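You operate a simulated robot arm through the tools that you are given. There is no shell and no other tool.

You run a simulated two-armed robot. Do the job below in one go: nothing can be reset, and whatever is moved stays where it is left.

TASK
Put the roll from the kitchen bread box on the white plate, then scrub off the brown stain.
Fine: lid on the worktop meanwhile, then back on; use the scrubbing pad and put it back. What is to be rubbed or washed off counts as gone when no trace of it is left.

It is judged by the outcome, as a careful person would: the job done as asked, and still so three seconds after it is handed in. It fails if anything else is knocked over, pushed out of place, dropped, spilled or broken. A push-on lid holds only when it is set on centred and level and pressed home; a screw cap is set on level and turned clockwise until tight.

THE ROBOT
Two 7-joint arms with two-finger parallel grippers on one trunk that stands fixed in place. Base frame: the origin is at the foot of the trunk, x ahead of it, y to its left, z up. Units: m, degrees, N and s.
The left shoulder is at [0.07, 0.163, 1.245], the right one opposite. With the tool pointing down near the work surface each hand reaches from about 0.38 to 0.88 m from the base axis, measured 20 degrees to its own side. Payload 3.43 kg a hand.
The tool frame of a hand sits at the grasp point between the pads (the TCP): z along the fingers, y along the line on which they close. The tips reach 0.034 m beyond it. Largest opening 0.128 m; finger width 0.024, thickness 0.012; the body of the gripper, 0.048 by 0.13 m, starts 0.096 m behind the TCP.
Orientation is that of the tool frame in the base frame, as [roll, pitch, yaw] about the fixed x, y, z axes, in that order (R = Rz(yaw) Ry(pitch) Rx(roll)). With the fingers straight down and closing along the base's y, the tool's x points along the base's -x, its y along +y and its z along -z.

THE INTERFACE
- The arms move only by the tool move_arm. It takes "left_deltas", "right_deltas" or both (then of equal length, played together; a hand with none holds still); each is one flat list of numbers, 7 for each row, row after row: the shift along the base's x, y, z in m, then the turn, a rotation vector about the base's x, y, z in degrees, then the finger opening in m, from 0 to 0.128. In form: [tx, ty, tz, wx, wy, wz, gripper, tx, ty, tz, wx, wy, wz, gripper, ...]. A call has 1 to 20 rows; each row shifts and turns the commanded pose from where the row before left it. Each row takes 0.2 s and may step no farther than 0.05 m and 8.6 degrees from the row before; otherwise, or with a gripper value out of range, the whole call is refused. A pose out of reach is approached as far as the arm can. The call stops where the force on the tool passes 40 N (or 10 N more than at its start, if that is more) or the arm is blocked; 0.2 s more then pass. The fingers move at their own pace (about 0.153 m/s each) and stop on an object; they squeeze with about 33 N. The grip force told is the motor's: it shows also when the fingers shut on nothing. Time passes only in rows, and 0.2 s behind the last, so rows that do not move let the fingers close. It gives the time, the measured TCP pose, the force on the tool (base axes), the opening and the grip force at its end, in the units of the frame above (readings bear some noise), with the torque about the TCP (base axes, N m) and any sound that the robot's microphone picked up.
- Cameras (640 x 400 px; columns grow to the right, rows downward): "scene" is now at [0.1194, 0.0519, 1.4749]; the picture's right is [0.60, -0.80, 0.00], its down [-0.46, -0.34, -0.82] and it looks along [0.66, 0.49, -0.58] (base axes); focal length 296 px, centre (320, 200). "left" rides on the left gripper at [0.076, 0.011, -0.16] in its tool frame; the picture's right is [-0.15, 0.99, 0.00], its down [-0.88, -0.13, -0.46] and it looks along [-0.45, -0.07, 0.89] (tool axes); focal length 234 px, centre (320, 200). "right" rides on the right gripper at [0.076, -0.011, -0.16] in its tool frame; the picture's right is [0.15, 0.99, 0.00], its down [-0.88, 0.13, -0.46] and it looks along [-0.45, 0.07, 0.89] (tool axes); focal length 234 px, centre (320, 200). There is no depth. A picture from a camera that has moved, and an enlarged one, comes with that camera's place and axes in the base frame and with its lens.
- capture(camera): a new picture of that camera. It takes no simulated time.
- slide_trunk(by): slides the trunk up (or, below 0, down) by that many m; the arms and the scene camera ride with it, the base frame stays. It gives what a move gives, with no picture.
- aim_head(pan, tilt): turns the head with the scene camera to pan (to the left, within 86 degrees either way) and tilt (down, from -29 to 69), counted from straight ahead of the robot. It gives what a move gives.
- enlarge(camera, box): a new picture of the part [left, top, right, bottom] of that camera's present view, enlarged. It takes no simulated time.
- hand_in(): hands the job in; it is judged then, once.

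Places have to be worked out from the pictures, the camera data and where the tool is seen. Open the grippers and draw the arms clear of the work before you hand the job in, unless the task says otherwise.

The tools are called as name(argument=value, ...) on one line, values as JSON. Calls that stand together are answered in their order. move_arm: Moves the arms, as the interface text tells. Its arguments: {"type":"object","properties":{"left_deltas":{"type":"array"},"right_deltas":{"type":"array"}},"required":[]} The other tools are called the same way: slide_trunk (by) slides the trunk up or down; aim_head (pan, tilt) turns the head that bears the scene camera; capture (camera) takes a picture; enlarge (camera, box) takes an enlarged picture of a part of a camera's view; hand_in () hands the job in.

At the start:

```text
time: 0.0
left_position: [0.3652, 0.4809, 1.2569]
left_ee_rot: [-180.0, 0.0, -179.8]
left_wrist_force: [-0.4, 0.9, -0.2]
left_moment: [-0.01, 0.01, -0.01]
left_finger_gap: 0.1282
left_grip_force: 0.0
right_position: [0.6659, 0.0101, 1.2131]
right_ee_rot: [-180.0, 0.0, 179.9]
right_wrist_force: [-0.3, 0.1, -0.6]
right_moment: [0.0, -0.01, -0.02]
right_finger_gap: 0.1281
right_grip_force: 0.2
trunk travel left (down, up): [-0.725, 0.215]
head pan, tilt: [36.6, 35.3]
```

scene: 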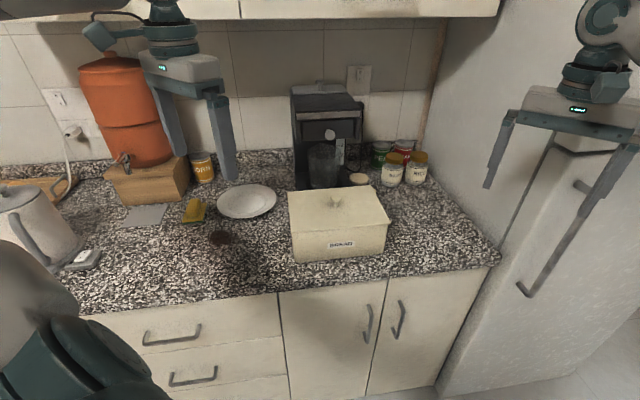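
right: 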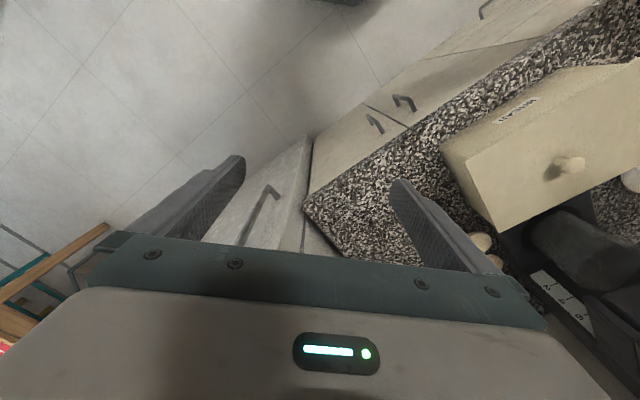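
left: 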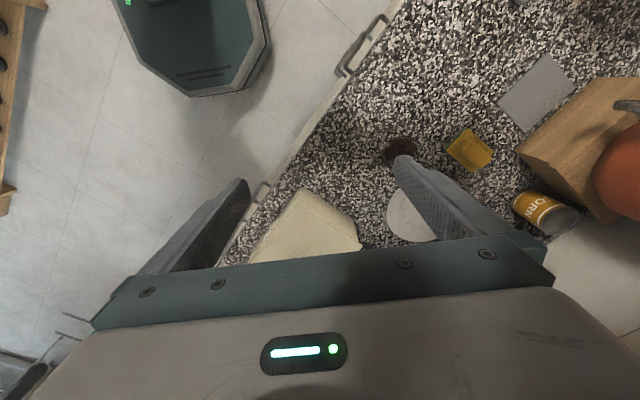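

I'll look closer at the work area before moving anything: the bread box, plate, stain and pad.

enlarge(camera="scene", box=[100, 130, 300, 255])

enlarge(camera="scene", box=[260, 150, 460, 275])

enlarge(camera="left", box=[340, 0, 640, 250])

```text
3.20 times, centred on (200, 192) of scene
camera zoom: at [0.1194, 0.0519, 1.4749], right [0.6, -0.8, 0.0], down [-0.46, -0.34, -0.82], along [0.66, 0.49, -0.58], focal length 948 px, centre (704, 224)
```

zoom: 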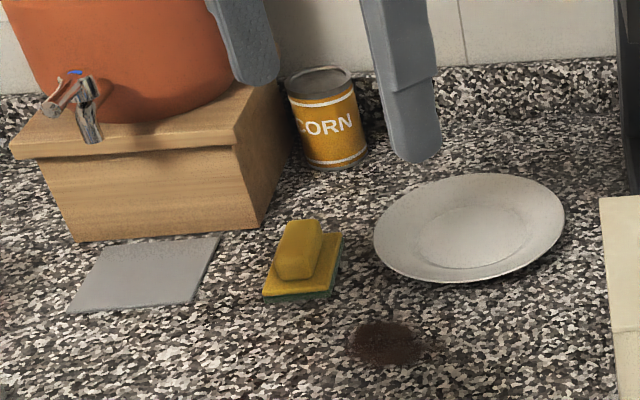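

```text
3.20 times, centred on (360, 212) of scene
camera zoom: at [0.1194, 0.0519, 1.4749], right [0.6, -0.8, 0.0], down [-0.46, -0.34, -0.82], along [0.66, 0.49, -0.58], focal length 948 px, centre (192, 160)
```

zoom: 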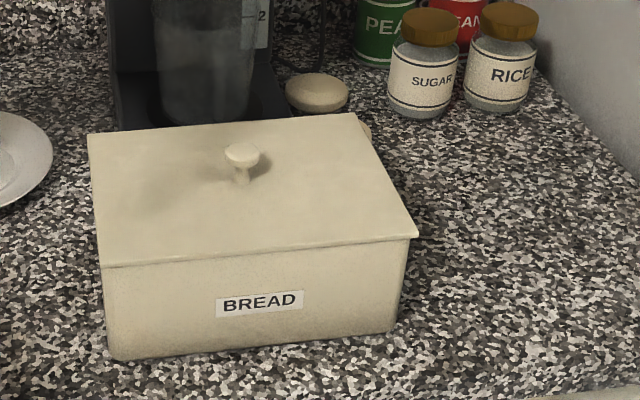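

```text
1.60 times, centred on (490, 125) of left
camera zoom: at [0.2885, 0.4935, 1.4187], right [0.14, 0.99, 0.0], down [0.88, -0.13, 0.46], along [0.45, -0.07, -0.89], focal length 375 px, centre (48, 320)
```

zoom: 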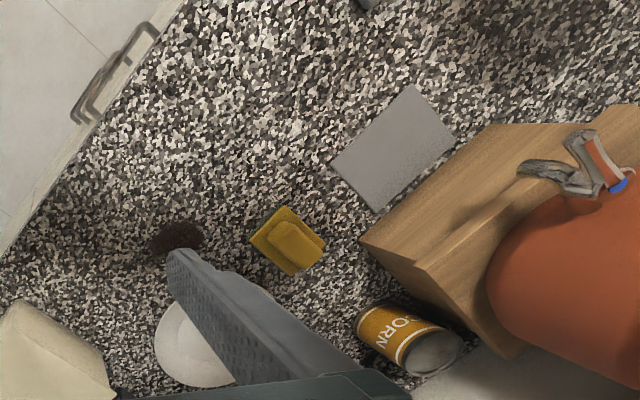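

The counter front runs at 45° to the base. The stain, pad and plate triangulate to a worktop height of about 0.90 m. I'll tilt the head up briefly to check the clearance under the wall cabinet.

aim_head(pan=45, tilt=10)

capture(camera="scene")

```text
time: 0.9
left_position: [0.3642, 0.4819, 1.2574]
left_ee_rot: [179.9, -0.1, -179.9]
left_wrist_force: [0.1, 0.3, 0.2]
left_moment: [-0.04, -0.01, 0.0]
left_finger_gap: 0.1279
left_grip_force: 0.0
right_position: [0.6643, 0.0091, 1.2122]
right_ee_rot: [-179.9, 0.0, 179.9]
right_wrist_force: [-0.2, 0.9, -0.2]
right_moment: [0.01, -0.02, 0.0]
right_finger_gap: 0.1278
right_grip_force: 0.1
trunk travel left (down, up): [-0.725, 0.215]
head pan, tilt: [45.0, 10.0]
```

```text
taken
camera scene: at [0.1146, 0.0652, 1.5153], right [0.71, -0.71, 0.0], down [-0.12, -0.12, -0.98], along [0.7, 0.7, -0.17], focal length 296 px, centre (320, 200)
```

scene: 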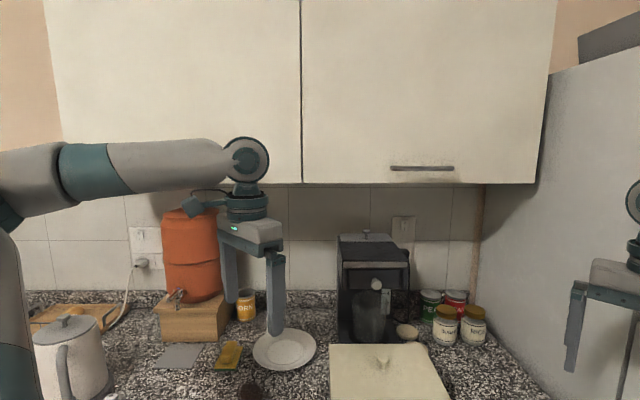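

The wall cabinet's underside is at about z = 1.43, with its front at about 0.87 m depth, so I'll keep the wrist low when I'm near the plate. Next I'll look back down at the counter and bring the left hand in front of and above the bread box, turned 45° to square up with it.

aim_head(pan=38, tilt=38)

move_arm(left_deltas=[0.027, -0.02025, -0.007, 0, 0, 5.625, 0.128, 0.027, -0.02025, -0.007, 0, 0, 5.625, 0.128, 0.027, -0.02025, -0.007, 0, 0, 5.625, 0.128, 0.027, -0.02025, -0.007, 0, 0, 5.625, 0.128, 0.027, -0.02025, -0.007, 0, 0, 5.625, 0.128, 0.027, -0.02025, -0.007, 0, 0, 5.625, 0.128, 0.027, -0.02025, -0.007, 0, 0, 5.625, 0.128, 0.027, -0.02025, -0.007, 0, 0, 5.625, 0.128, 0, 0, 0, 0, 0, 0, 0.128])

capture(camera="left")

capture(camera="scene")

```text
time: 1.8
left_position: [0.3646, 0.4815, 1.2589]
left_ee_rot: [-180.0, 0.0, -179.9]
left_wrist_force: [0.4, 0.3, -0.2]
left_moment: [-0.01, 0.0, 0.04]
left_finger_gap: 0.1279
left_grip_force: 0.1
right_position: [0.6659, 0.0097, 1.2127]
right_ee_rot: [-179.9, 0.0, 179.8]
right_wrist_force: [-0.3, 0.0, 0.4]
right_moment: [0.0, 0.01, 0.04]
right_finger_gap: 0.1281
right_grip_force: 0.0
trunk travel left (down, up): [-0.725, 0.215]
head pan, tilt: [38.0, 38.0]
```

```text
time: 3.8
left_position: [0.5817, 0.321, 1.2032]
left_ee_rot: [-179.9, -0.1, -134.9]
left_wrist_force: [0.1, -1.0, 0.9]
left_moment: [-0.03, -0.01, 0.01]
left_finger_gap: 0.128
left_grip_force: 0.0
right_position: [0.6649, 0.0118, 1.2139]
right_ee_rot: [-180.0, 0.0, 180.0]
right_wrist_force: [-0.7, 1.3, 0.8]
right_moment: [0.01, -0.01, 0.04]
right_finger_gap: 0.1279
right_grip_force: 0.0
trunk travel left (down, up): [-0.725, 0.215]
head pan, tilt: [38.0, 38.0]
```

```text
taken
camera left: at [0.5185, 0.2753, 1.3634], right [-0.6, 0.8, 0.0], down [0.71, 0.53, 0.46], along [0.37, 0.27, -0.89], focal length 234 px, centre (320, 200)
```

left: 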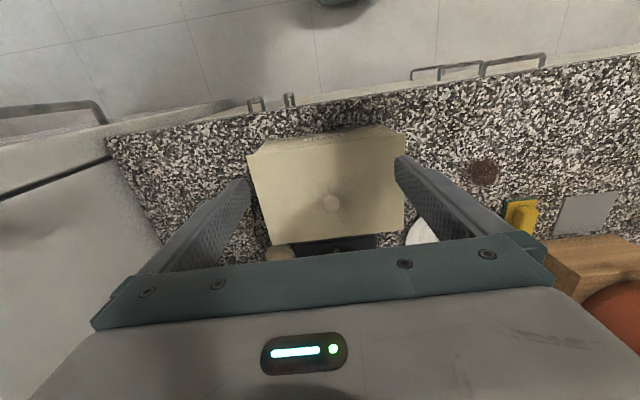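

```text
taken
camera scene: at [0.1159, 0.0535, 1.4708], right [0.62, -0.79, 0.0], down [-0.48, -0.38, -0.79], along [0.62, 0.48, -0.62], focal length 296 px, centre (320, 200)
```

scene: 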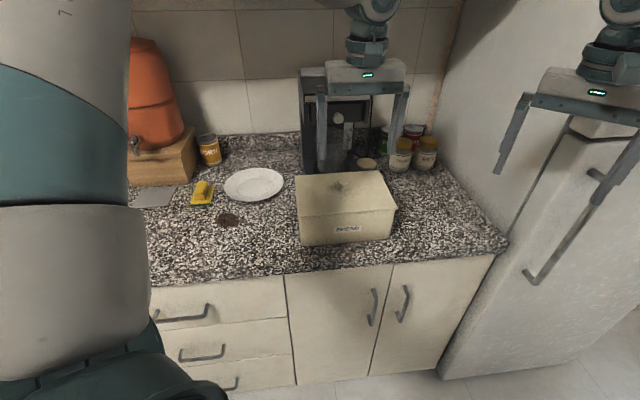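

The lid and knob are visible between the fingers. I'll zoom in to measure the knob and the lid edges.

enlarge(camera="left", box=[230, 110, 430, 235])

enlarge(camera="scene", box=[280, 150, 440, 250])

```text
3.20 times, centred on (330, 172) of left
camera zoom: at [0.5185, 0.2753, 1.3634], right [-0.6, 0.8, 0.0], down [0.71, 0.53, 0.46], along [0.37, 0.27, -0.89], focal length 749 px, centre (288, 288)
```

zoom: 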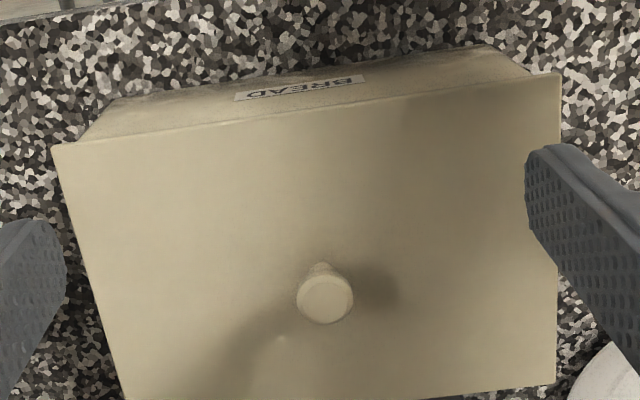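

```text
4.00 times, centred on (360, 200) of scene
camera zoom: at [0.1159, 0.0535, 1.4708], right [0.62, -0.79, 0.0], down [-0.48, -0.38, -0.79], along [0.62, 0.48, -0.62], focal length 1185 px, centre (160, 200)
```

zoom: 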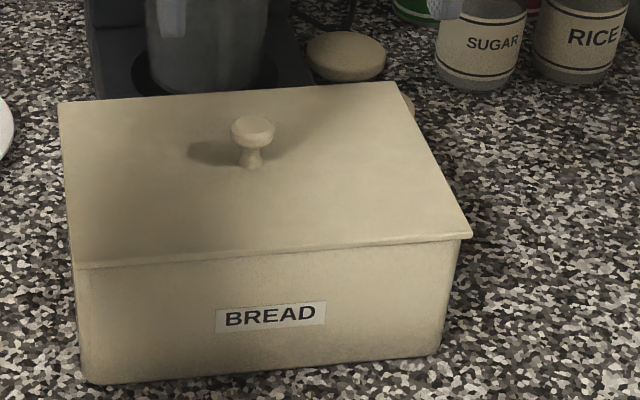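

The knob top works out at (0.647, 0.392, 1.038) and the lid's top surface at z ≈ 1.008. The clear counter to the right of the box is the best place to set the lid. I'll draw the right arm back out of the way and bring the left hand over the knob at z = 1.10, with the fingers partly closed.

move_arm(left_deltas=[0.0167, 0.018, -0.0256, 0, 0, 0, 0.07, 0.0167, 0.018, -0.0256, 0, 0, 0, 0.07, 0.0167, 0.018, -0.0256, 0, 0, 0, 0.07, 0.0167, 0.018, -0.0256, 0, 0, 0, 0.07, 0, 0, 0, 0, 0, 0, 0.07, 0, 0, 0, 0, 0, 0, 0.07], right_deltas=[-0.0333, -0.025, 0, 0, 0, 0, 0.128, -0.0333, -0.025, 0, 0, 0, 0, 0.128, -0.0333, -0.025, 0, 0, 0, 0, 0.128, -0.0333, -0.025, 0, 0, 0, 0, 0.128, -0.0333, -0.025, 0, 0, 0, 0, 0.128, -0.0333, -0.025, 0, 0, 0, 0, 0.128])

capture(camera="left")

enlarge(camera="scene", box=[260, 100, 440, 212])

```text
time: 5.2
left_position: [0.6471, 0.3919, 1.0999]
left_ee_rot: [-179.9, 0.1, -135.0]
left_wrist_force: [0.5, -0.7, 0.1]
left_moment: [-0.01, 0.02, -0.02]
left_finger_gap: 0.07
left_grip_force: 0.0
right_position: [0.4638, -0.1434, 1.213]
right_ee_rot: [179.9, 0.1, 179.9]
right_wrist_force: [0.1, -0.3, -0.6]
right_moment: [-0.01, 0.02, 0.03]
right_finger_gap: 0.1281
right_grip_force: 0.1
trunk travel left (down, up): [-0.725, 0.215]
head pan, tilt: [38.0, 38.0]
```

```text
taken
camera left: at [0.5847, 0.3463, 1.2611], right [-0.6, 0.8, 0.0], down [0.71, 0.53, 0.46], along [0.37, 0.27, -0.89], focal length 234 px, centre (320, 200)
```

left: 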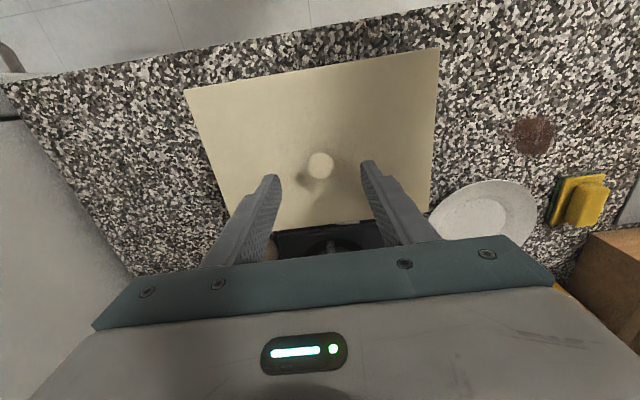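

```text
3.56 times, centred on (350, 156) of scene
camera zoom: at [0.1156, 0.0509, 1.4709], right [0.62, -0.79, 0.0], down [-0.48, -0.38, -0.79], along [0.62, 0.49, -0.61], focal length 1053 px, centre (213, 356)
```

zoom: 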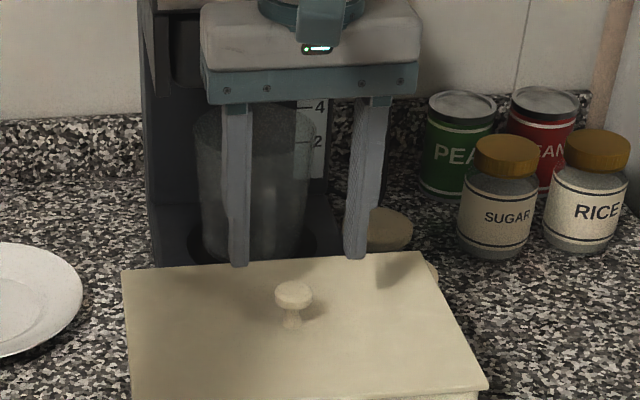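

The hand is aligned over the knob to within about 2 mm. I'll lower it to z = 1.047, which leaves the tips about 5 mm above the lid, and close on the knob.

move_arm(left_deltas=[-0.0005, -0.001, -0.018, 0, 0, 0, 0.06, 0, 0, -0.018, 0, 0, 0, 0.06, 0, 0, -0.017, 0, 0, 0, 0.06, 0, 0, 0, 0, 0, 0, 0.0, 0, 0, 0, 0, 0, 0, 0.0, 0, 0, 0, 0, 0, 0, 0.0])

enlarge(camera="left", box=[200, 60, 460, 260])

enlarge(camera="scene", box=[260, 100, 440, 212])

```text
time: 6.6
left_position: [0.6473, 0.3907, 1.0455]
left_ee_rot: [180.0, 0.0, -135.0]
left_wrist_force: [0.3, 0.1, -0.6]
left_moment: [0.02, -0.01, 0.03]
left_finger_gap: 0.0275
left_grip_force: 33.2
right_position: [0.4644, -0.1404, 1.2134]
right_ee_rot: [-180.0, 0.0, 179.9]
right_wrist_force: [1.1, -0.1, -0.3]
right_moment: [0.0, -0.01, 0.03]
right_finger_gap: 0.128
right_grip_force: 0.1
trunk travel left (down, up): [-0.725, 0.215]
head pan, tilt: [38.0, 38.0]
```

```text
2.00 times, centred on (330, 160) of left
camera zoom: at [0.5854, 0.3459, 1.2071], right [-0.6, 0.8, 0.0], down [0.71, 0.53, 0.46], along [0.37, 0.27, -0.89], focal length 468 px, centre (300, 280)
```

zoom: 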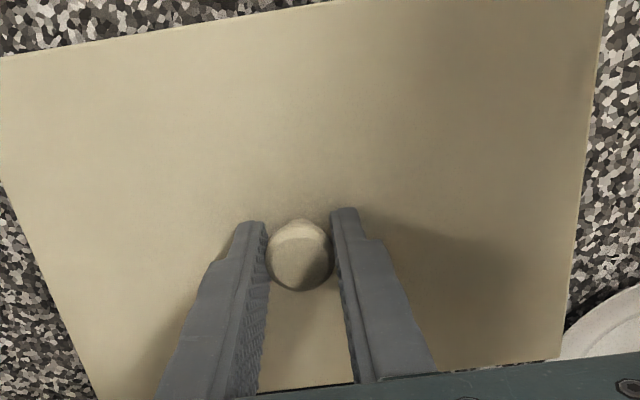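

```text
3.56 times, centred on (350, 156) of scene
camera zoom: at [0.1173, 0.0528, 1.4707], right [0.62, -0.79, 0.0], down [-0.49, -0.38, -0.79], along [0.62, 0.48, -0.62], focal length 1053 px, centre (213, 356)
```

zoom: 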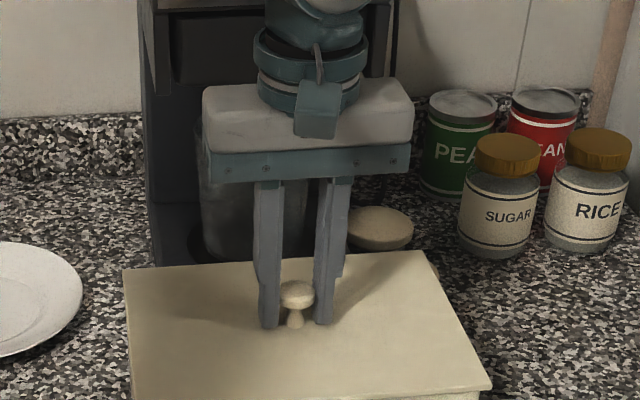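

The knob is gripped with an opening of 0.0275 m. I'll lift slowly and watch the force.

move_arm(left_deltas=[0, 0, 0.01, 0, 0, 0, 0, 0, 0, 0.01, 0, 0, 0, 0, 0, 0, 0.01, 0, 0, 0, 0, 0, 0, 0.01, 0, 0, 0, 0, 0, 0, 0.01, 0, 0, 0, 0, 0, 0, 0.01, 0, 0, 0, 0])

capture(camera="scene")

capture(camera="left")

```text
time: 8.0
left_position: [0.6476, 0.3909, 1.1059]
left_ee_rot: [179.9, 0.1, -135.1]
left_wrist_force: [-0.3, 0.0, -2.1]
left_moment: [-0.01, 0.0, 0.0]
left_finger_gap: 0.0273
left_grip_force: 33.0
right_position: [0.4643, -0.1407, 1.2113]
right_ee_rot: [-180.0, 0.0, 180.0]
right_wrist_force: [-0.8, -0.2, -0.1]
right_moment: [0.01, 0.0, -0.01]
right_finger_gap: 0.1278
right_grip_force: 0.1
trunk travel left (down, up): [-0.725, 0.215]
head pan, tilt: [38.0, 38.0]
```

```text
taken
camera scene: at [0.1169, 0.0525, 1.4707], right [0.62, -0.79, 0.0], down [-0.49, -0.38, -0.79], along [0.62, 0.49, -0.62], focal length 296 px, centre (320, 200)
```

scene: 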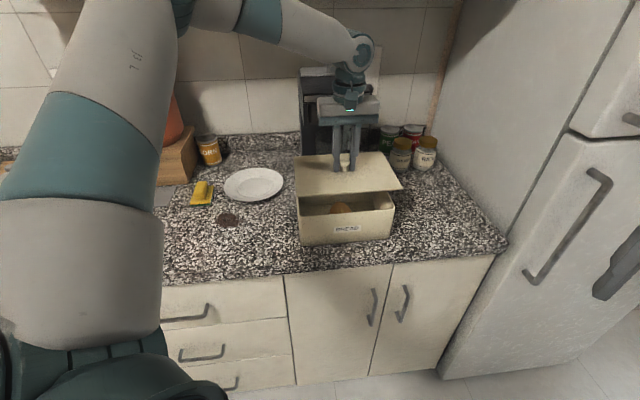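

```text
taken
camera left: at [0.5856, 0.3458, 1.2675], right [-0.6, 0.8, 0.0], down [0.71, 0.53, 0.46], along [0.37, 0.27, -0.89], focal length 234 px, centre (320, 200)
```

left: 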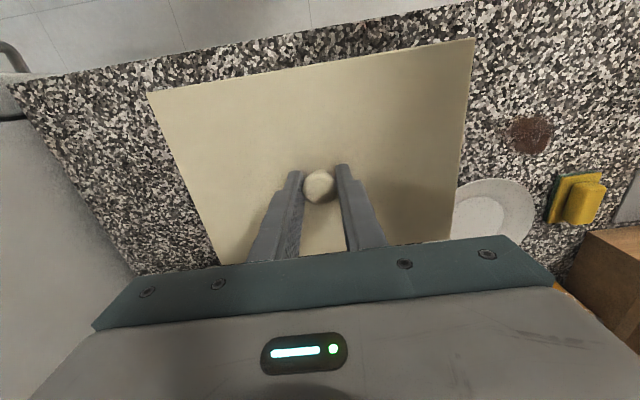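

The lid came off cleanly and the box stayed put. I'll zoom in to check that the lid is level and what its underside looks like before setting it down.

enlarge(camera="scene", box=[280, 130, 420, 250])

```text
3.33 times, centred on (350, 190) of scene
camera zoom: at [0.1169, 0.0525, 1.4707], right [0.62, -0.79, 0.0], down [-0.49, -0.38, -0.79], along [0.62, 0.49, -0.62], focal length 988 px, centre (220, 233)
```

zoom: 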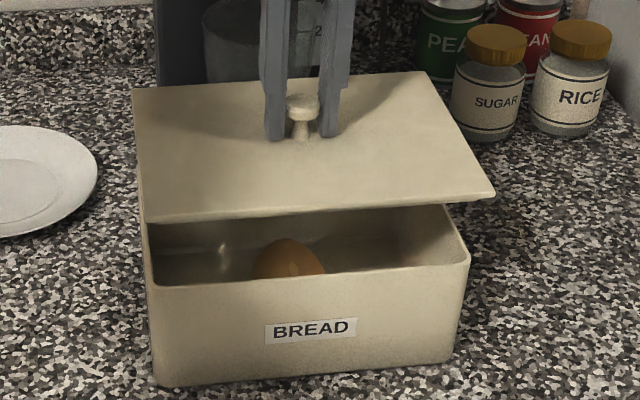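

The lid is level. I'll carry it right and forward, clear of the coffee machine, turn it 90° there, and check before lowering it onto the free counter at right.

move_arm(left_deltas=[0.005, -0.0372, 0, 0, 0, 0, 0, 0.005, -0.0372, 0, 0, 0, 0, 0, 0.005, -0.0372, 0, 0, 0, 0, 0, 0.005, -0.0372, 0, 0, 0, 0, 0, 0.005, -0.0372, 0, 0, 0, 0, 0, 0, 0, 0, 0, 0, -7.5, 0, 0, 0, 0, 0, 0, -7.5, 0, 0, 0, 0, 0, 0, -7.5, 0, 0, 0, 0, 0, 0, -7.5, 0, 0, 0, 0, 0, 0, -7.5, 0, 0, 0, 0, 0, 0, -7.5, 0, 0, 0, 0, 0, 0, -7.5, 0, 0, 0, 0, 0, 0, -7.5, 0, 0, 0, 0, 0, 0, -7.5, 0, 0, 0, 0, 0, 0, -7.5, 0, 0, 0, 0, 0, 0, -7.5, 0, 0, 0, 0, 0, 0, -7.5, 0])

capture(camera="scene")

capture(camera="left")

```text
time: 11.6
left_position: [0.6607, 0.217, 1.108]
left_ee_rot: [180.0, 0.1, 134.9]
left_wrist_force: [-0.1, 0.2, -2.4]
left_moment: [0.02, -0.02, -0.01]
left_finger_gap: 0.0273
left_grip_force: 33.0
left hand out of reach, approached as far as the arm can: row 5
right_position: [0.4654, -0.1411, 1.2127]
right_ee_rot: [-180.0, 0.0, 179.8]
right_wrist_force: [-0.7, 0.1, -0.2]
right_moment: [0.0, -0.01, 0.0]
right_finger_gap: 0.1283
right_grip_force: 0.0
trunk travel left (down, up): [-0.725, 0.215]
head pan, tilt: [38.0, 38.0]
```

```text
taken
camera scene: at [0.1172, 0.0526, 1.4707], right [0.62, -0.79, 0.0], down [-0.49, -0.38, -0.79], along [0.62, 0.49, -0.62], focal length 296 px, centre (320, 200)
```

scene: 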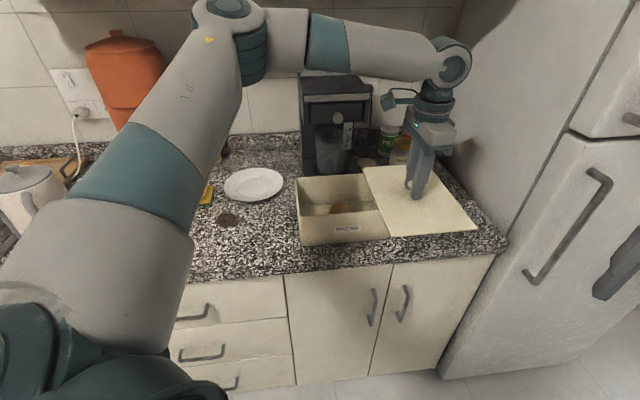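

```text
taken
camera left: at [0.6146, 0.279, 1.2689], right [0.8, 0.6, 0.0], down [0.53, -0.72, 0.46], along [0.27, -0.37, -0.89], focal length 234 px, centre (320, 200)
```

left: 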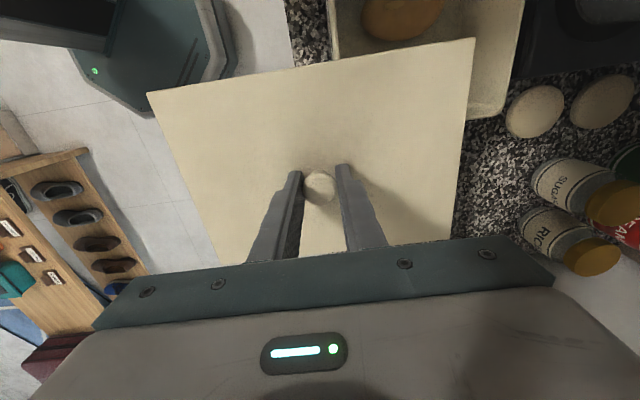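

Row 5 fell 1–2 cm short of its target, probably on a joint limit, but the lid is now turned, level and above everything. I'll move it further right towards (0.81, 0.20).

move_arm(left_deltas=[0.0381, -0.003, 0, 0, 0, 0, 0, 0.0381, -0.003, 0, 0, 0, 0, 0, 0.0381, -0.003, 0, 0, 0, 0, 0, 0.0381, -0.003, 0, 0, 0, 0, 0, 0, 0, 0, 0, 0, 0, 0])

capture(camera="scene")

capture(camera="left")

```text
time: 12.8
left_position: [0.7057, 0.2704, 1.1182]
left_ee_rot: [180.0, 0.1, 135.0]
left_wrist_force: [-0.2, -0.7, -2.8]
left_moment: [0.0, -0.03, -0.01]
left_finger_gap: 0.0269
left_grip_force: 32.9
left hand out of reach, approached as far as the arm can: row 1, 2, 3, 4
right_position: [0.4659, -0.1419, 1.2117]
right_ee_rot: [180.0, 0.0, 179.8]
right_wrist_force: [-0.5, 0.4, 0.0]
right_moment: [-0.01, 0.0, -0.02]
right_finger_gap: 0.1279
right_grip_force: 0.1
trunk travel left (down, up): [-0.725, 0.215]
head pan, tilt: [38.0, 38.0]
```

```text
taken
camera scene: at [0.1172, 0.0524, 1.4707], right [0.62, -0.79, 0.0], down [-0.49, -0.38, -0.79], along [0.62, 0.49, -0.62], focal length 296 px, centre (320, 200)
```

scene: 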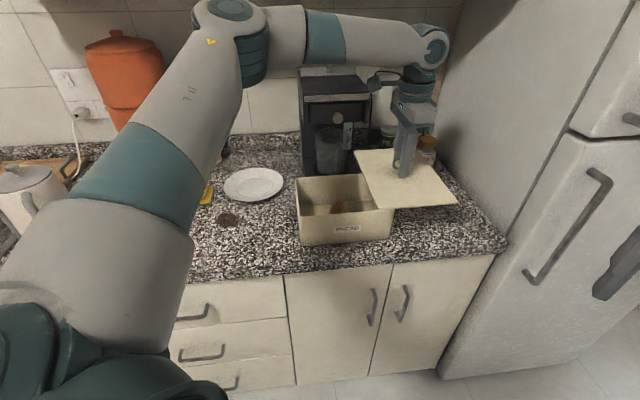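

```text
taken
camera left: at [0.659, 0.3335, 1.2796], right [0.8, 0.6, 0.0], down [0.53, -0.71, 0.46], along [0.27, -0.37, -0.89], focal length 234 px, centre (320, 200)
```

left: 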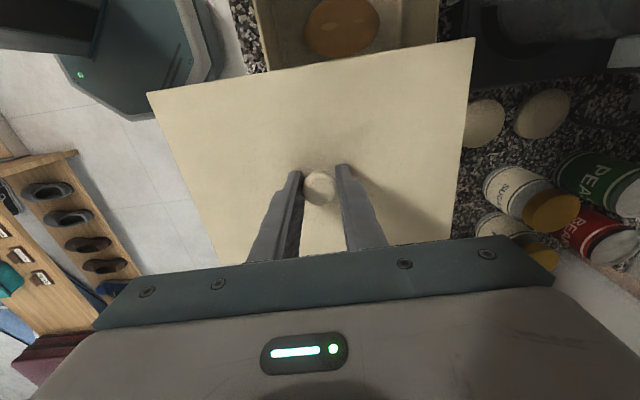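

The left arm can't swing that far inward; it slid along its limit instead, with no contact. I'll use the free stretch of counter at the front left instead, between the stain and the kettle. I'll carry the lid back across at this height, along the front of the box.

move_arm(left_deltas=[-0.031, 0.0267, 0, 0, 0, 0, 0, -0.031, 0.0267, 0, 0, 0, 0, 0, -0.031, 0.0267, 0, 0, 0, 0, 0, -0.031, 0.0267, 0, 0, 0, 0, 0, -0.031, 0.0267, 0, 0, 0, 0, 0, -0.031, 0.0267, 0, 0, 0, 0, 0, -0.031, 0.0267, 0, 0, 0, 0, 0, -0.031, 0.0267, 0, 0, 0, 0, 0, -0.031, 0.0267, 0, 0, 0, 0, 0, -0.031, 0.0267, 0, 0, 0, 0, 0, 0, 0, 0, 0, 0, 0, 0])

capture(camera="scene")

capture(camera="left")

```text
time: 15.2
left_position: [0.3947, 0.5361, 1.119]
left_ee_rot: [-179.9, -0.2, 135.0]
left_wrist_force: [0.4, -0.4, -2.7]
left_moment: [-0.01, 0.03, -0.01]
left_finger_gap: 0.0275
left_grip_force: 33.5
right_position: [0.4648, -0.1434, 1.2115]
right_ee_rot: [179.9, 0.0, 179.9]
right_wrist_force: [-0.1, -0.9, 0.6]
right_moment: [0.01, -0.02, -0.02]
right_finger_gap: 0.1279
right_grip_force: 0.0
trunk travel left (down, up): [-0.725, 0.215]
head pan, tilt: [38.0, 38.0]
```

```text
taken
camera scene: at [0.1171, 0.0507, 1.4707], right [0.62, -0.79, 0.0], down [-0.49, -0.38, -0.79], along [0.62, 0.49, -0.62], focal length 296 px, centre (320, 200)
```

scene: 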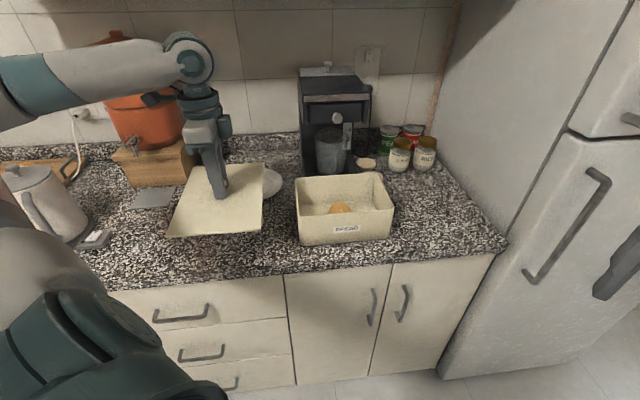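

```text
taken
camera left: at [0.3492, 0.5985, 1.2798], right [0.8, 0.6, 0.0], down [0.53, -0.72, 0.45], along [0.27, -0.37, -0.89], focal length 234 px, centre (320, 200)
```

left: 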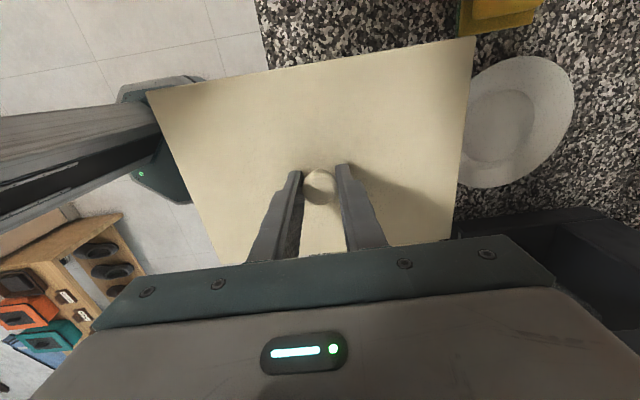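

The whole counter is visible now. I'll zoom on the left part to fix the edges of the kettle, its base and the mat.

enlarge(camera="scene", box=[0, 150, 200, 300])

enlarge(camera="scene", box=[280, 150, 420, 250])

```text
2.67 times, centred on (100, 225) of scene
camera zoom: at [0.1171, 0.0507, 1.4707], right [0.62, -0.79, 0.0], down [-0.49, -0.38, -0.79], along [0.62, 0.49, -0.62], focal length 790 px, centre (907, 133)
```

zoom: 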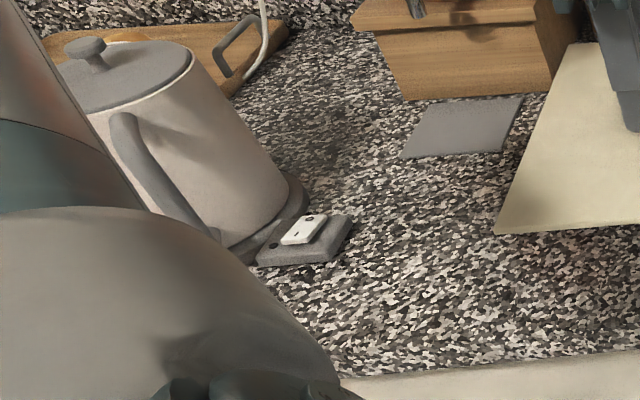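

```text
4.00 times, centred on (350, 200) of scene
camera zoom: at [0.1171, 0.0507, 1.4707], right [0.62, -0.79, 0.0], down [-0.49, -0.38, -0.79], along [0.62, 0.49, -0.62], focal length 1185 px, centre (200, 200)
```

zoom: 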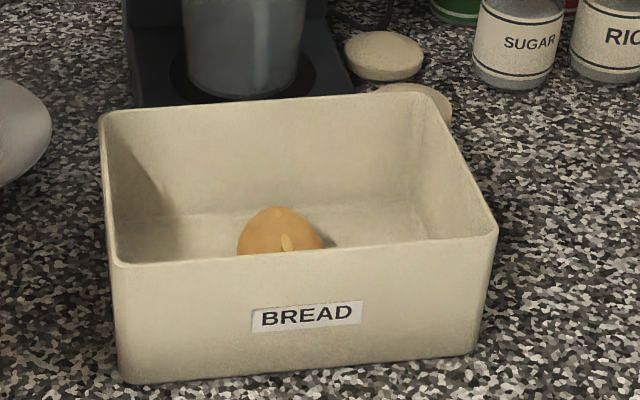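

The kettle base's nearest edge is at a ≈ −0.44 along the counter, the mat at b ≈ 0.87 and the front edge at b ≈ 0.57. The turned lid fits at (0.290, 0.714) with 2 cm to spare at the front edge and 3–5 cm from everything else, so I'll move above that spot.

move_arm(left_deltas=[-0.021, 0.0356, 0, 0, 0, 0, 0, -0.021, 0.0356, 0, 0, 0, 0, 0, -0.021, 0.0356, 0, 0, 0, 0, 0, -0.021, 0.0356, 0, 0, 0, 0, 0, -0.021, 0.0356, 0, 0, 0, 0, 0, 0, 0, 0, 0, 0, 0, 0])

capture(camera="scene")

capture(camera="left")

```text
time: 16.6
left_position: [0.291, 0.7158, 1.1178]
left_ee_rot: [179.9, 0.0, 135.0]
left_wrist_force: [0.3, -0.1, -2.1]
left_moment: [-0.02, 0.03, 0.01]
left_finger_gap: 0.0272
left_grip_force: 33.4
right_position: [0.4654, -0.1408, 1.2125]
right_ee_rot: [180.0, -0.1, 179.9]
right_wrist_force: [-0.2, 0.5, 0.0]
right_moment: [0.0, 0.01, 0.02]
right_finger_gap: 0.1283
right_grip_force: 0.0
trunk travel left (down, up): [-0.725, 0.215]
head pan, tilt: [38.0, 38.0]
```

```text
taken
camera scene: at [0.1176, 0.0527, 1.4706], right [0.62, -0.79, 0.0], down [-0.49, -0.38, -0.79], along [0.62, 0.48, -0.62], focal length 296 px, centre (320, 200)
```

scene: 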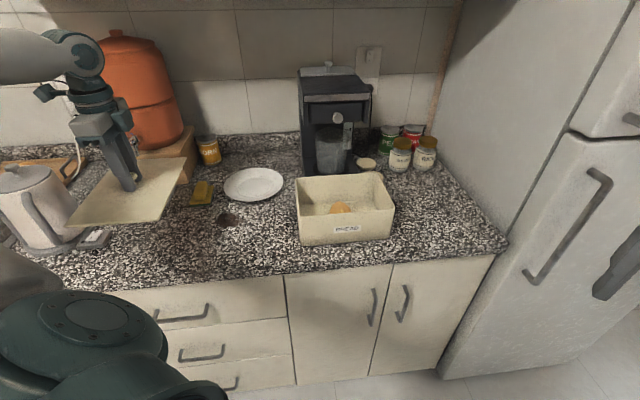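

```text
taken
camera left: at [0.2445, 0.7779, 1.279], right [0.8, 0.6, 0.0], down [0.53, -0.71, 0.46], along [0.27, -0.37, -0.89], focal length 234 px, centre (320, 200)
```

left: 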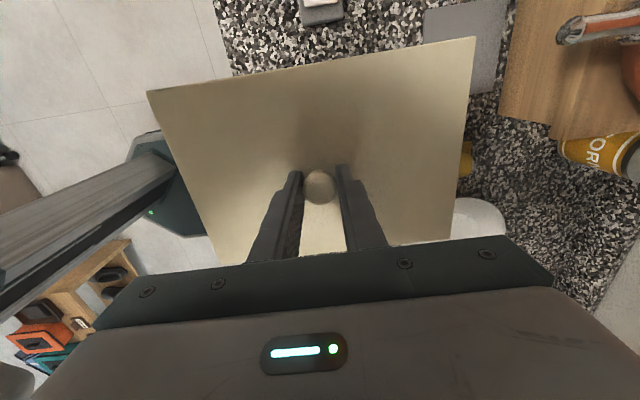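

The lid is over the spot. I'll lower to z ≈ 0.968, just above where I expect contact, and look.

move_arm(left_deltas=[0, 0, -0.025, 0, 0, 0, 0, 0, 0, -0.025, 0, 0, 0, 0, 0, 0, -0.025, 0, 0, 0, 0, 0, 0, -0.025, 0, 0, 0, 0, 0, 0, -0.025, 0, 0, 0, 0, 0, 0, -0.025, 0, 0, 0, 0, 0, 0, 0, 0, 0, 0, 0])

enlarge(camera="scene", box=[40, 140, 260, 290])

capture(camera="left")

```text
time: 18.2
left_position: [0.2905, 0.7167, 0.9667]
left_ee_rot: [-179.9, 0.1, 135.0]
left_wrist_force: [0.3, 0.8, -2.0]
left_moment: [0.0, -0.01, 0.0]
left_finger_gap: 0.0273
left_grip_force: 32.9
right_position: [0.465, -0.1408, 1.2131]
right_ee_rot: [180.0, 0.0, 179.9]
right_wrist_force: [-1.1, -0.9, -0.2]
right_moment: [0.04, 0.0, 0.04]
right_finger_gap: 0.1278
right_grip_force: 0.1
trunk travel left (down, up): [-0.725, 0.215]
head pan, tilt: [38.0, 38.0]
```

```text
2.67 times, centred on (150, 215) of scene
camera zoom: at [0.1167, 0.0526, 1.4707], right [0.62, -0.79, 0.0], down [-0.49, -0.38, -0.79], along [0.62, 0.49, -0.62], focal length 790 px, centre (773, 160)
```

zoom: 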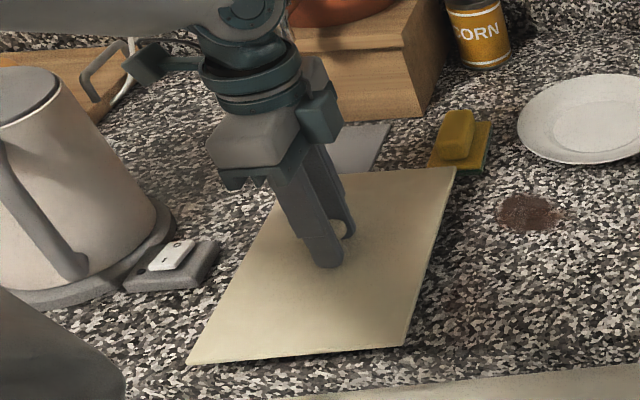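

```text
taken
camera left: at [0.2437, 0.7784, 1.129], right [0.8, 0.6, 0.0], down [0.53, -0.71, 0.46], along [0.27, -0.37, -0.89], focal length 234 px, centre (320, 200)
```

left: 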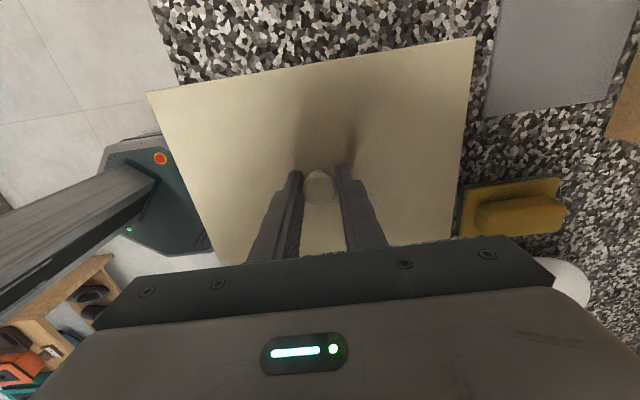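

From the gripper camera the true front edge is at b ≈ 0.60, so I'll shift the lid 1 cm back, still clear of the pad and mat. Then I'll ease it down in small steps.

move_arm(left_deltas=[0.0071, 0.0071, 0, 0, 0, 0, 0, 0, 0, -0.004, 0, 0, 0, 0, 0, 0, -0.004, 0, 0, 0, 0, 0, 0, -0.004, 0, 0, 0, 0, 0, 0, -0.003, 0, 0, 0, 0, 0, 0, 0, 0, 0, 0, 0])

enlarge(camera="scene", box=[80, 170, 240, 280])

capture(camera="left")

```text
time: 19.6
left_position: [0.2973, 0.7229, 0.9511]
left_ee_rot: [-179.9, 0.0, 135.0]
left_wrist_force: [-1.2, 0.5, -2.5]
left_moment: [0.0, -0.01, 0.0]
left_finger_gap: 0.0272
left_grip_force: 33.2
right_position: [0.4645, -0.1409, 1.2123]
right_ee_rot: [-180.0, 0.1, 179.8]
right_wrist_force: [-0.7, 0.1, -0.4]
right_moment: [0.01, -0.02, 0.01]
right_finger_gap: 0.1279
right_grip_force: 0.1
trunk travel left (down, up): [-0.725, 0.215]
head pan, tilt: [38.0, 38.0]
```

```text
3.64 times, centred on (160, 225) of scene
camera zoom: at [0.117, 0.053, 1.4707], right [0.62, -0.79, 0.0], down [-0.49, -0.38, -0.79], along [0.62, 0.48, -0.62], focal length 1077 px, centre (902, 109)
```

zoom: 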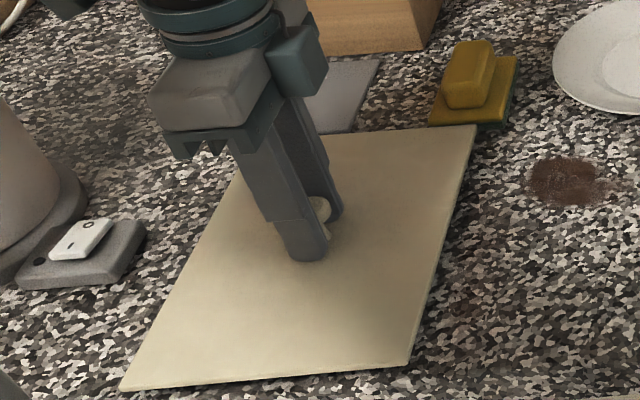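

```text
taken
camera left: at [0.2509, 0.7852, 1.1138], right [0.8, 0.6, 0.0], down [0.53, -0.71, 0.46], along [0.27, -0.37, -0.89], focal length 234 px, centre (320, 200)
```

left: 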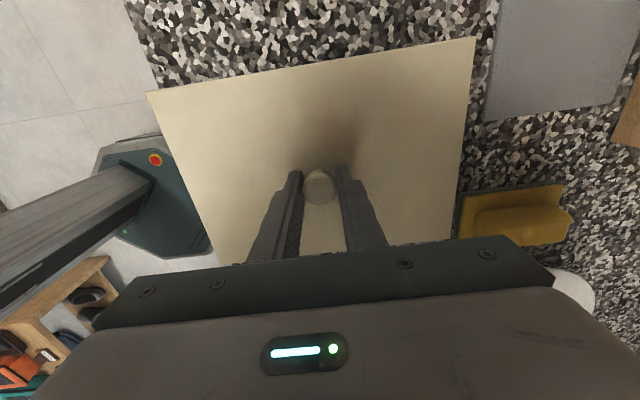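

Only the lid's own weight shows on the force reading, so there is no contact yet. I'll keep easing down 2 mm at a time.

move_arm(left_deltas=[0, 0, -0.002, 0, 0, 0, 0, 0, 0, -0.002, 0, 0, 0, 0, 0, 0, -0.002, 0, 0, 0, 0, 0, 0, 0, 0, 0, 0, 0])

```text
time: 20.6
left_position: [0.2969, 0.7235, 0.9481]
left_ee_rot: [179.8, 0.1, 135.1]
left_wrist_force: [0.9, 2.8, 7.2]
left_moment: [-0.39, -0.4, 0.02]
left_finger_gap: 0.027
left_grip_force: 33.2
right_position: [0.4632, -0.1421, 1.2136]
right_ee_rot: [-179.9, 0.0, 179.9]
right_wrist_force: [-0.7, 0.6, -0.3]
right_moment: [0.02, 0.03, 0.01]
right_finger_gap: 0.1281
right_grip_force: 0.1
trunk travel left (down, up): [-0.725, 0.215]
head pan, tilt: [38.0, 38.0]
```

The lid is touching down, with about 9 N of contact. I'll open the fingers to let it settle and then look.

move_arm(left_deltas=[0, 0, 0, 0, 0, 0, 0.032, 0, 0, 0, 0, 0, 0, 0.06, 0, 0, 0, 0, 0, 0, 0.06, 0, 0, 0.02, 0, 0, 0, 0.06, 0, 0, 0.03, 0, 0, 0, 0.06, 0, 0, 0.04, 0, 0, 0, 0.06, 0, 0, 0.04, 0, 0, 0, 0.06, 0, 0, 0, 0, 0, 0, 0.06])

capture(camera="left")

enlarge(camera="scene", box=[80, 150, 260, 290])

```text
time: 22.4
left_position: [0.2979, 0.7232, 1.0782]
left_ee_rot: [-180.0, 0.1, 134.9]
left_wrist_force: [-0.5, -0.5, 0.3]
left_moment: [0.02, 0.0, 0.0]
left_finger_gap: 0.0602
left_grip_force: 0.0
right_position: [0.4663, -0.1416, 1.2133]
right_ee_rot: [-179.9, 0.0, 179.9]
right_wrist_force: [0.2, 0.1, 0.4]
right_moment: [-0.01, 0.01, 0.0]
right_finger_gap: 0.1282
right_grip_force: 0.0
trunk travel left (down, up): [-0.725, 0.215]
head pan, tilt: [38.0, 38.0]
```

```text
taken
camera left: at [0.2516, 0.785, 1.2387], right [0.8, 0.6, 0.0], down [0.53, -0.71, 0.46], along [0.27, -0.37, -0.89], focal length 234 px, centre (320, 200)
```

left: 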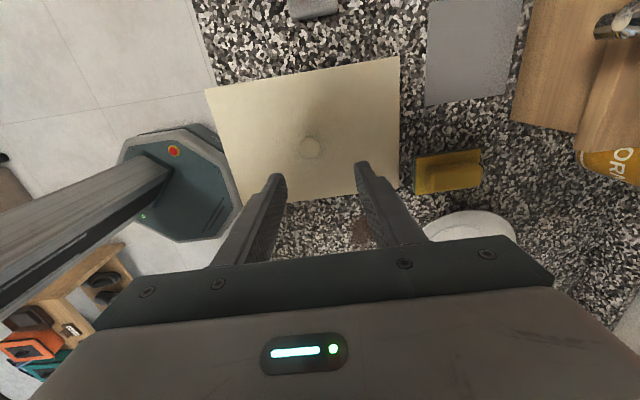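

```text
2.86 times, centred on (170, 220) of scene
camera zoom: at [0.1171, 0.053, 1.4707], right [0.62, -0.79, 0.0], down [-0.49, -0.38, -0.79], along [0.62, 0.48, -0.62], focal length 846 px, centre (749, 143)
```

zoom: 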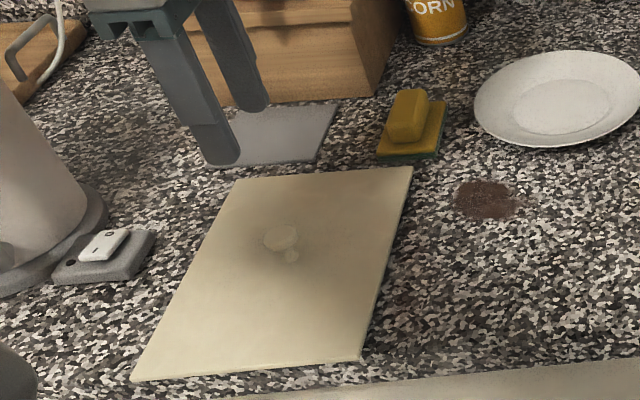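

The lid is resting flat on the counter. It slipped about 1 cm forward as the fingers opened, so it overhangs the edge slightly, but it is stable. Next I'll swing the left hand over the open box, turning back to the box's heading, to see the roll.

move_arm(left_deltas=[0.0252, -0.0315, 0.006, 0, 0, 7.5, 0.1, 0.0252, -0.0315, 0.006, 0, 0, 7.5, 0.1, 0.0252, -0.0315, 0.006, 0, 0, 7.5, 0.1, 0.0252, -0.0315, 0.006, 0, 0, 7.5, 0.1, 0.0252, -0.0315, 0.006, 0, 0, 7.5, 0.1, 0.0252, -0.0315, 0.006, 0, 0, 7.5, 0.1, 0.0252, -0.0315, 0.006, 0, 0, 7.5, 0.1, 0.0252, -0.0315, 0.006, 0, 0, 7.5, 0.1, 0.0252, -0.0315, 0.006, 0, 0, 7.5, 0.1, 0.0252, -0.0315, 0.006, 0, 0, 7.5, 0.1, 0.0252, -0.0315, 0.006, 0, 0, 7.5, 0.1, 0.0252, -0.0315, 0.006, 0, 0, 7.5, 0.1, 0, 0, 0, 0, 0, 0, 0.1])

capture(camera="left")

capture(camera="scene")

```text
time: 25.2
left_position: [0.5995, 0.3459, 1.1486]
left_ee_rot: [-179.9, 0.1, -134.8]
left_wrist_force: [0.0, -0.2, 0.5]
left_moment: [-0.03, -0.03, 0.01]
left_finger_gap: 0.1005
left_grip_force: 0.1
right_position: [0.4647, -0.1404, 1.2152]
right_ee_rot: [180.0, 0.0, -180.0]
right_wrist_force: [0.2, 0.3, -0.5]
right_moment: [-0.03, -0.01, 0.0]
right_finger_gap: 0.1282
right_grip_force: 0.0
trunk travel left (down, up): [-0.725, 0.215]
head pan, tilt: [38.0, 38.0]
```

```text
taken
camera left: at [0.5375, 0.2996, 1.3096], right [-0.6, 0.8, 0.0], down [0.71, 0.53, 0.46], along [0.37, 0.27, -0.89], focal length 234 px, centre (320, 200)
```

left: 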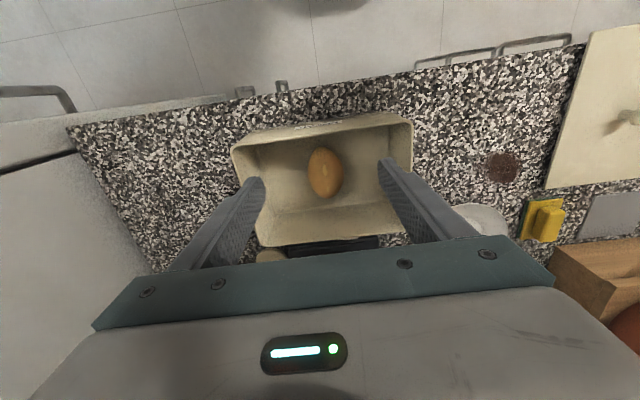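

```text
taken
camera scene: at [0.1163, 0.0538, 1.4707], right [0.62, -0.79, 0.0], down [-0.48, -0.38, -0.79], along [0.62, 0.48, -0.62], focal length 296 px, centre (320, 200)
```

scene: 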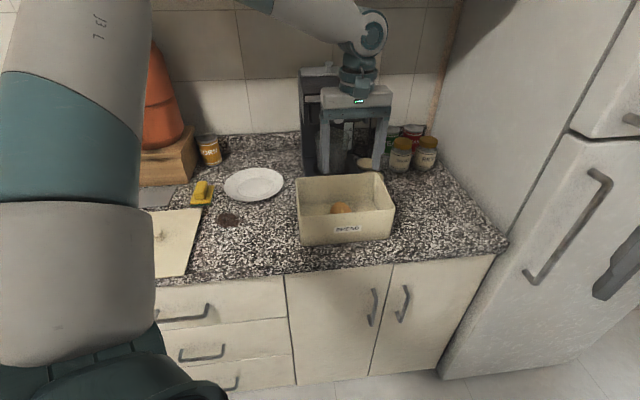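

enlarge(camera="left", box=[220, 100, 430, 260])

```text
2.50 times, centred on (325, 180) of left
camera zoom: at [0.5375, 0.2996, 1.3096], right [-0.6, 0.8, 0.0], down [0.71, 0.53, 0.46], along [0.37, 0.27, -0.89], focal length 585 px, centre (308, 250)
```

zoom: 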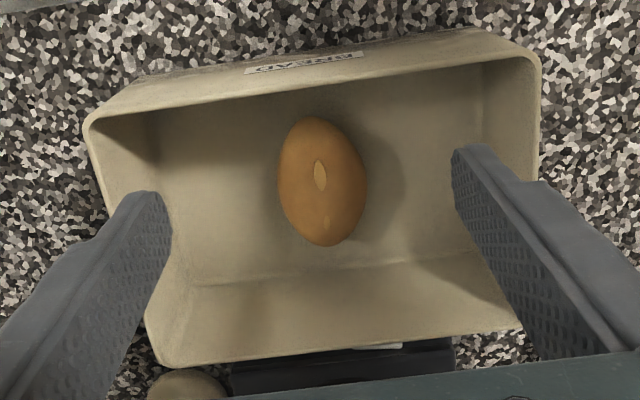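

The roll lies centred in the box at about (0.648, 0.391), roughly 6 cm wide and 10 cm long, with its long axis running front to back. The fingers already close across its width. I'll move above it with a 0.09 m opening.

move_arm(left_deltas=[0.0163, 0.0151, -0.02, 0, 0, 0, 0.09, 0.0163, 0.0151, -0.02, 0, 0, 0, 0.09, 0.0163, 0.0151, -0.02, 0, 0, 0, 0.09, 0, 0, 0, 0, 0, 0, 0.09])

enlarge(camera="left", box=[220, 80, 430, 240])

enlarge(camera="scene", box=[280, 120, 420, 250])

```text
time: 26.2
left_position: [0.6485, 0.3896, 1.0876]
left_ee_rot: [179.9, 0.2, -135.0]
left_wrist_force: [0.4, 0.5, 0.1]
left_moment: [0.01, 0.0, 0.04]
left_finger_gap: 0.0901
left_grip_force: 0.0
right_position: [0.465, -0.1413, 1.2136]
right_ee_rot: [-179.9, 0.0, 179.9]
right_wrist_force: [0.2, -0.7, 0.6]
right_moment: [0.0, -0.01, 0.02]
right_finger_gap: 0.128
right_grip_force: 0.0
trunk travel left (down, up): [-0.725, 0.215]
head pan, tilt: [38.0, 38.0]
```

```text
2.50 times, centred on (325, 160) of left
camera zoom: at [0.587, 0.3443, 1.2497], right [-0.6, 0.8, 0.0], down [0.71, 0.53, 0.46], along [0.37, 0.27, -0.89], focal length 585 px, centre (308, 300)
```

zoom: 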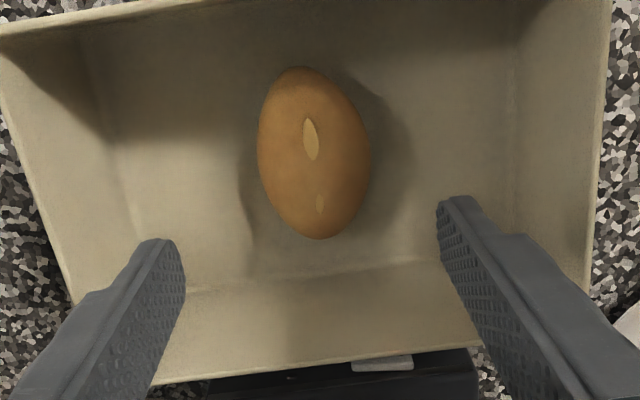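

```text
3.08 times, centred on (350, 185) of scene
camera zoom: at [0.1166, 0.0522, 1.4708], right [0.62, -0.79, 0.0], down [-0.49, -0.38, -0.79], along [0.62, 0.49, -0.62], focal length 912 px, centre (228, 246)
```

zoom: 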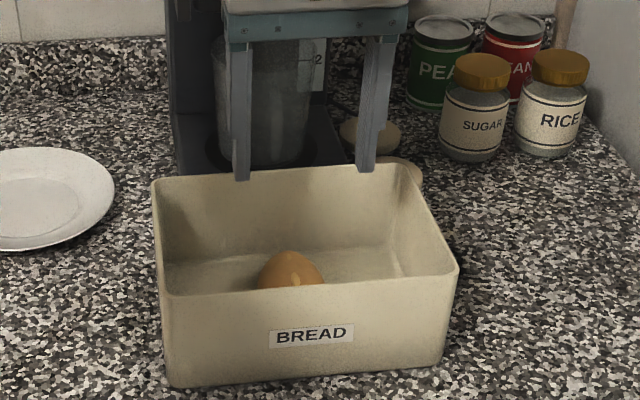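

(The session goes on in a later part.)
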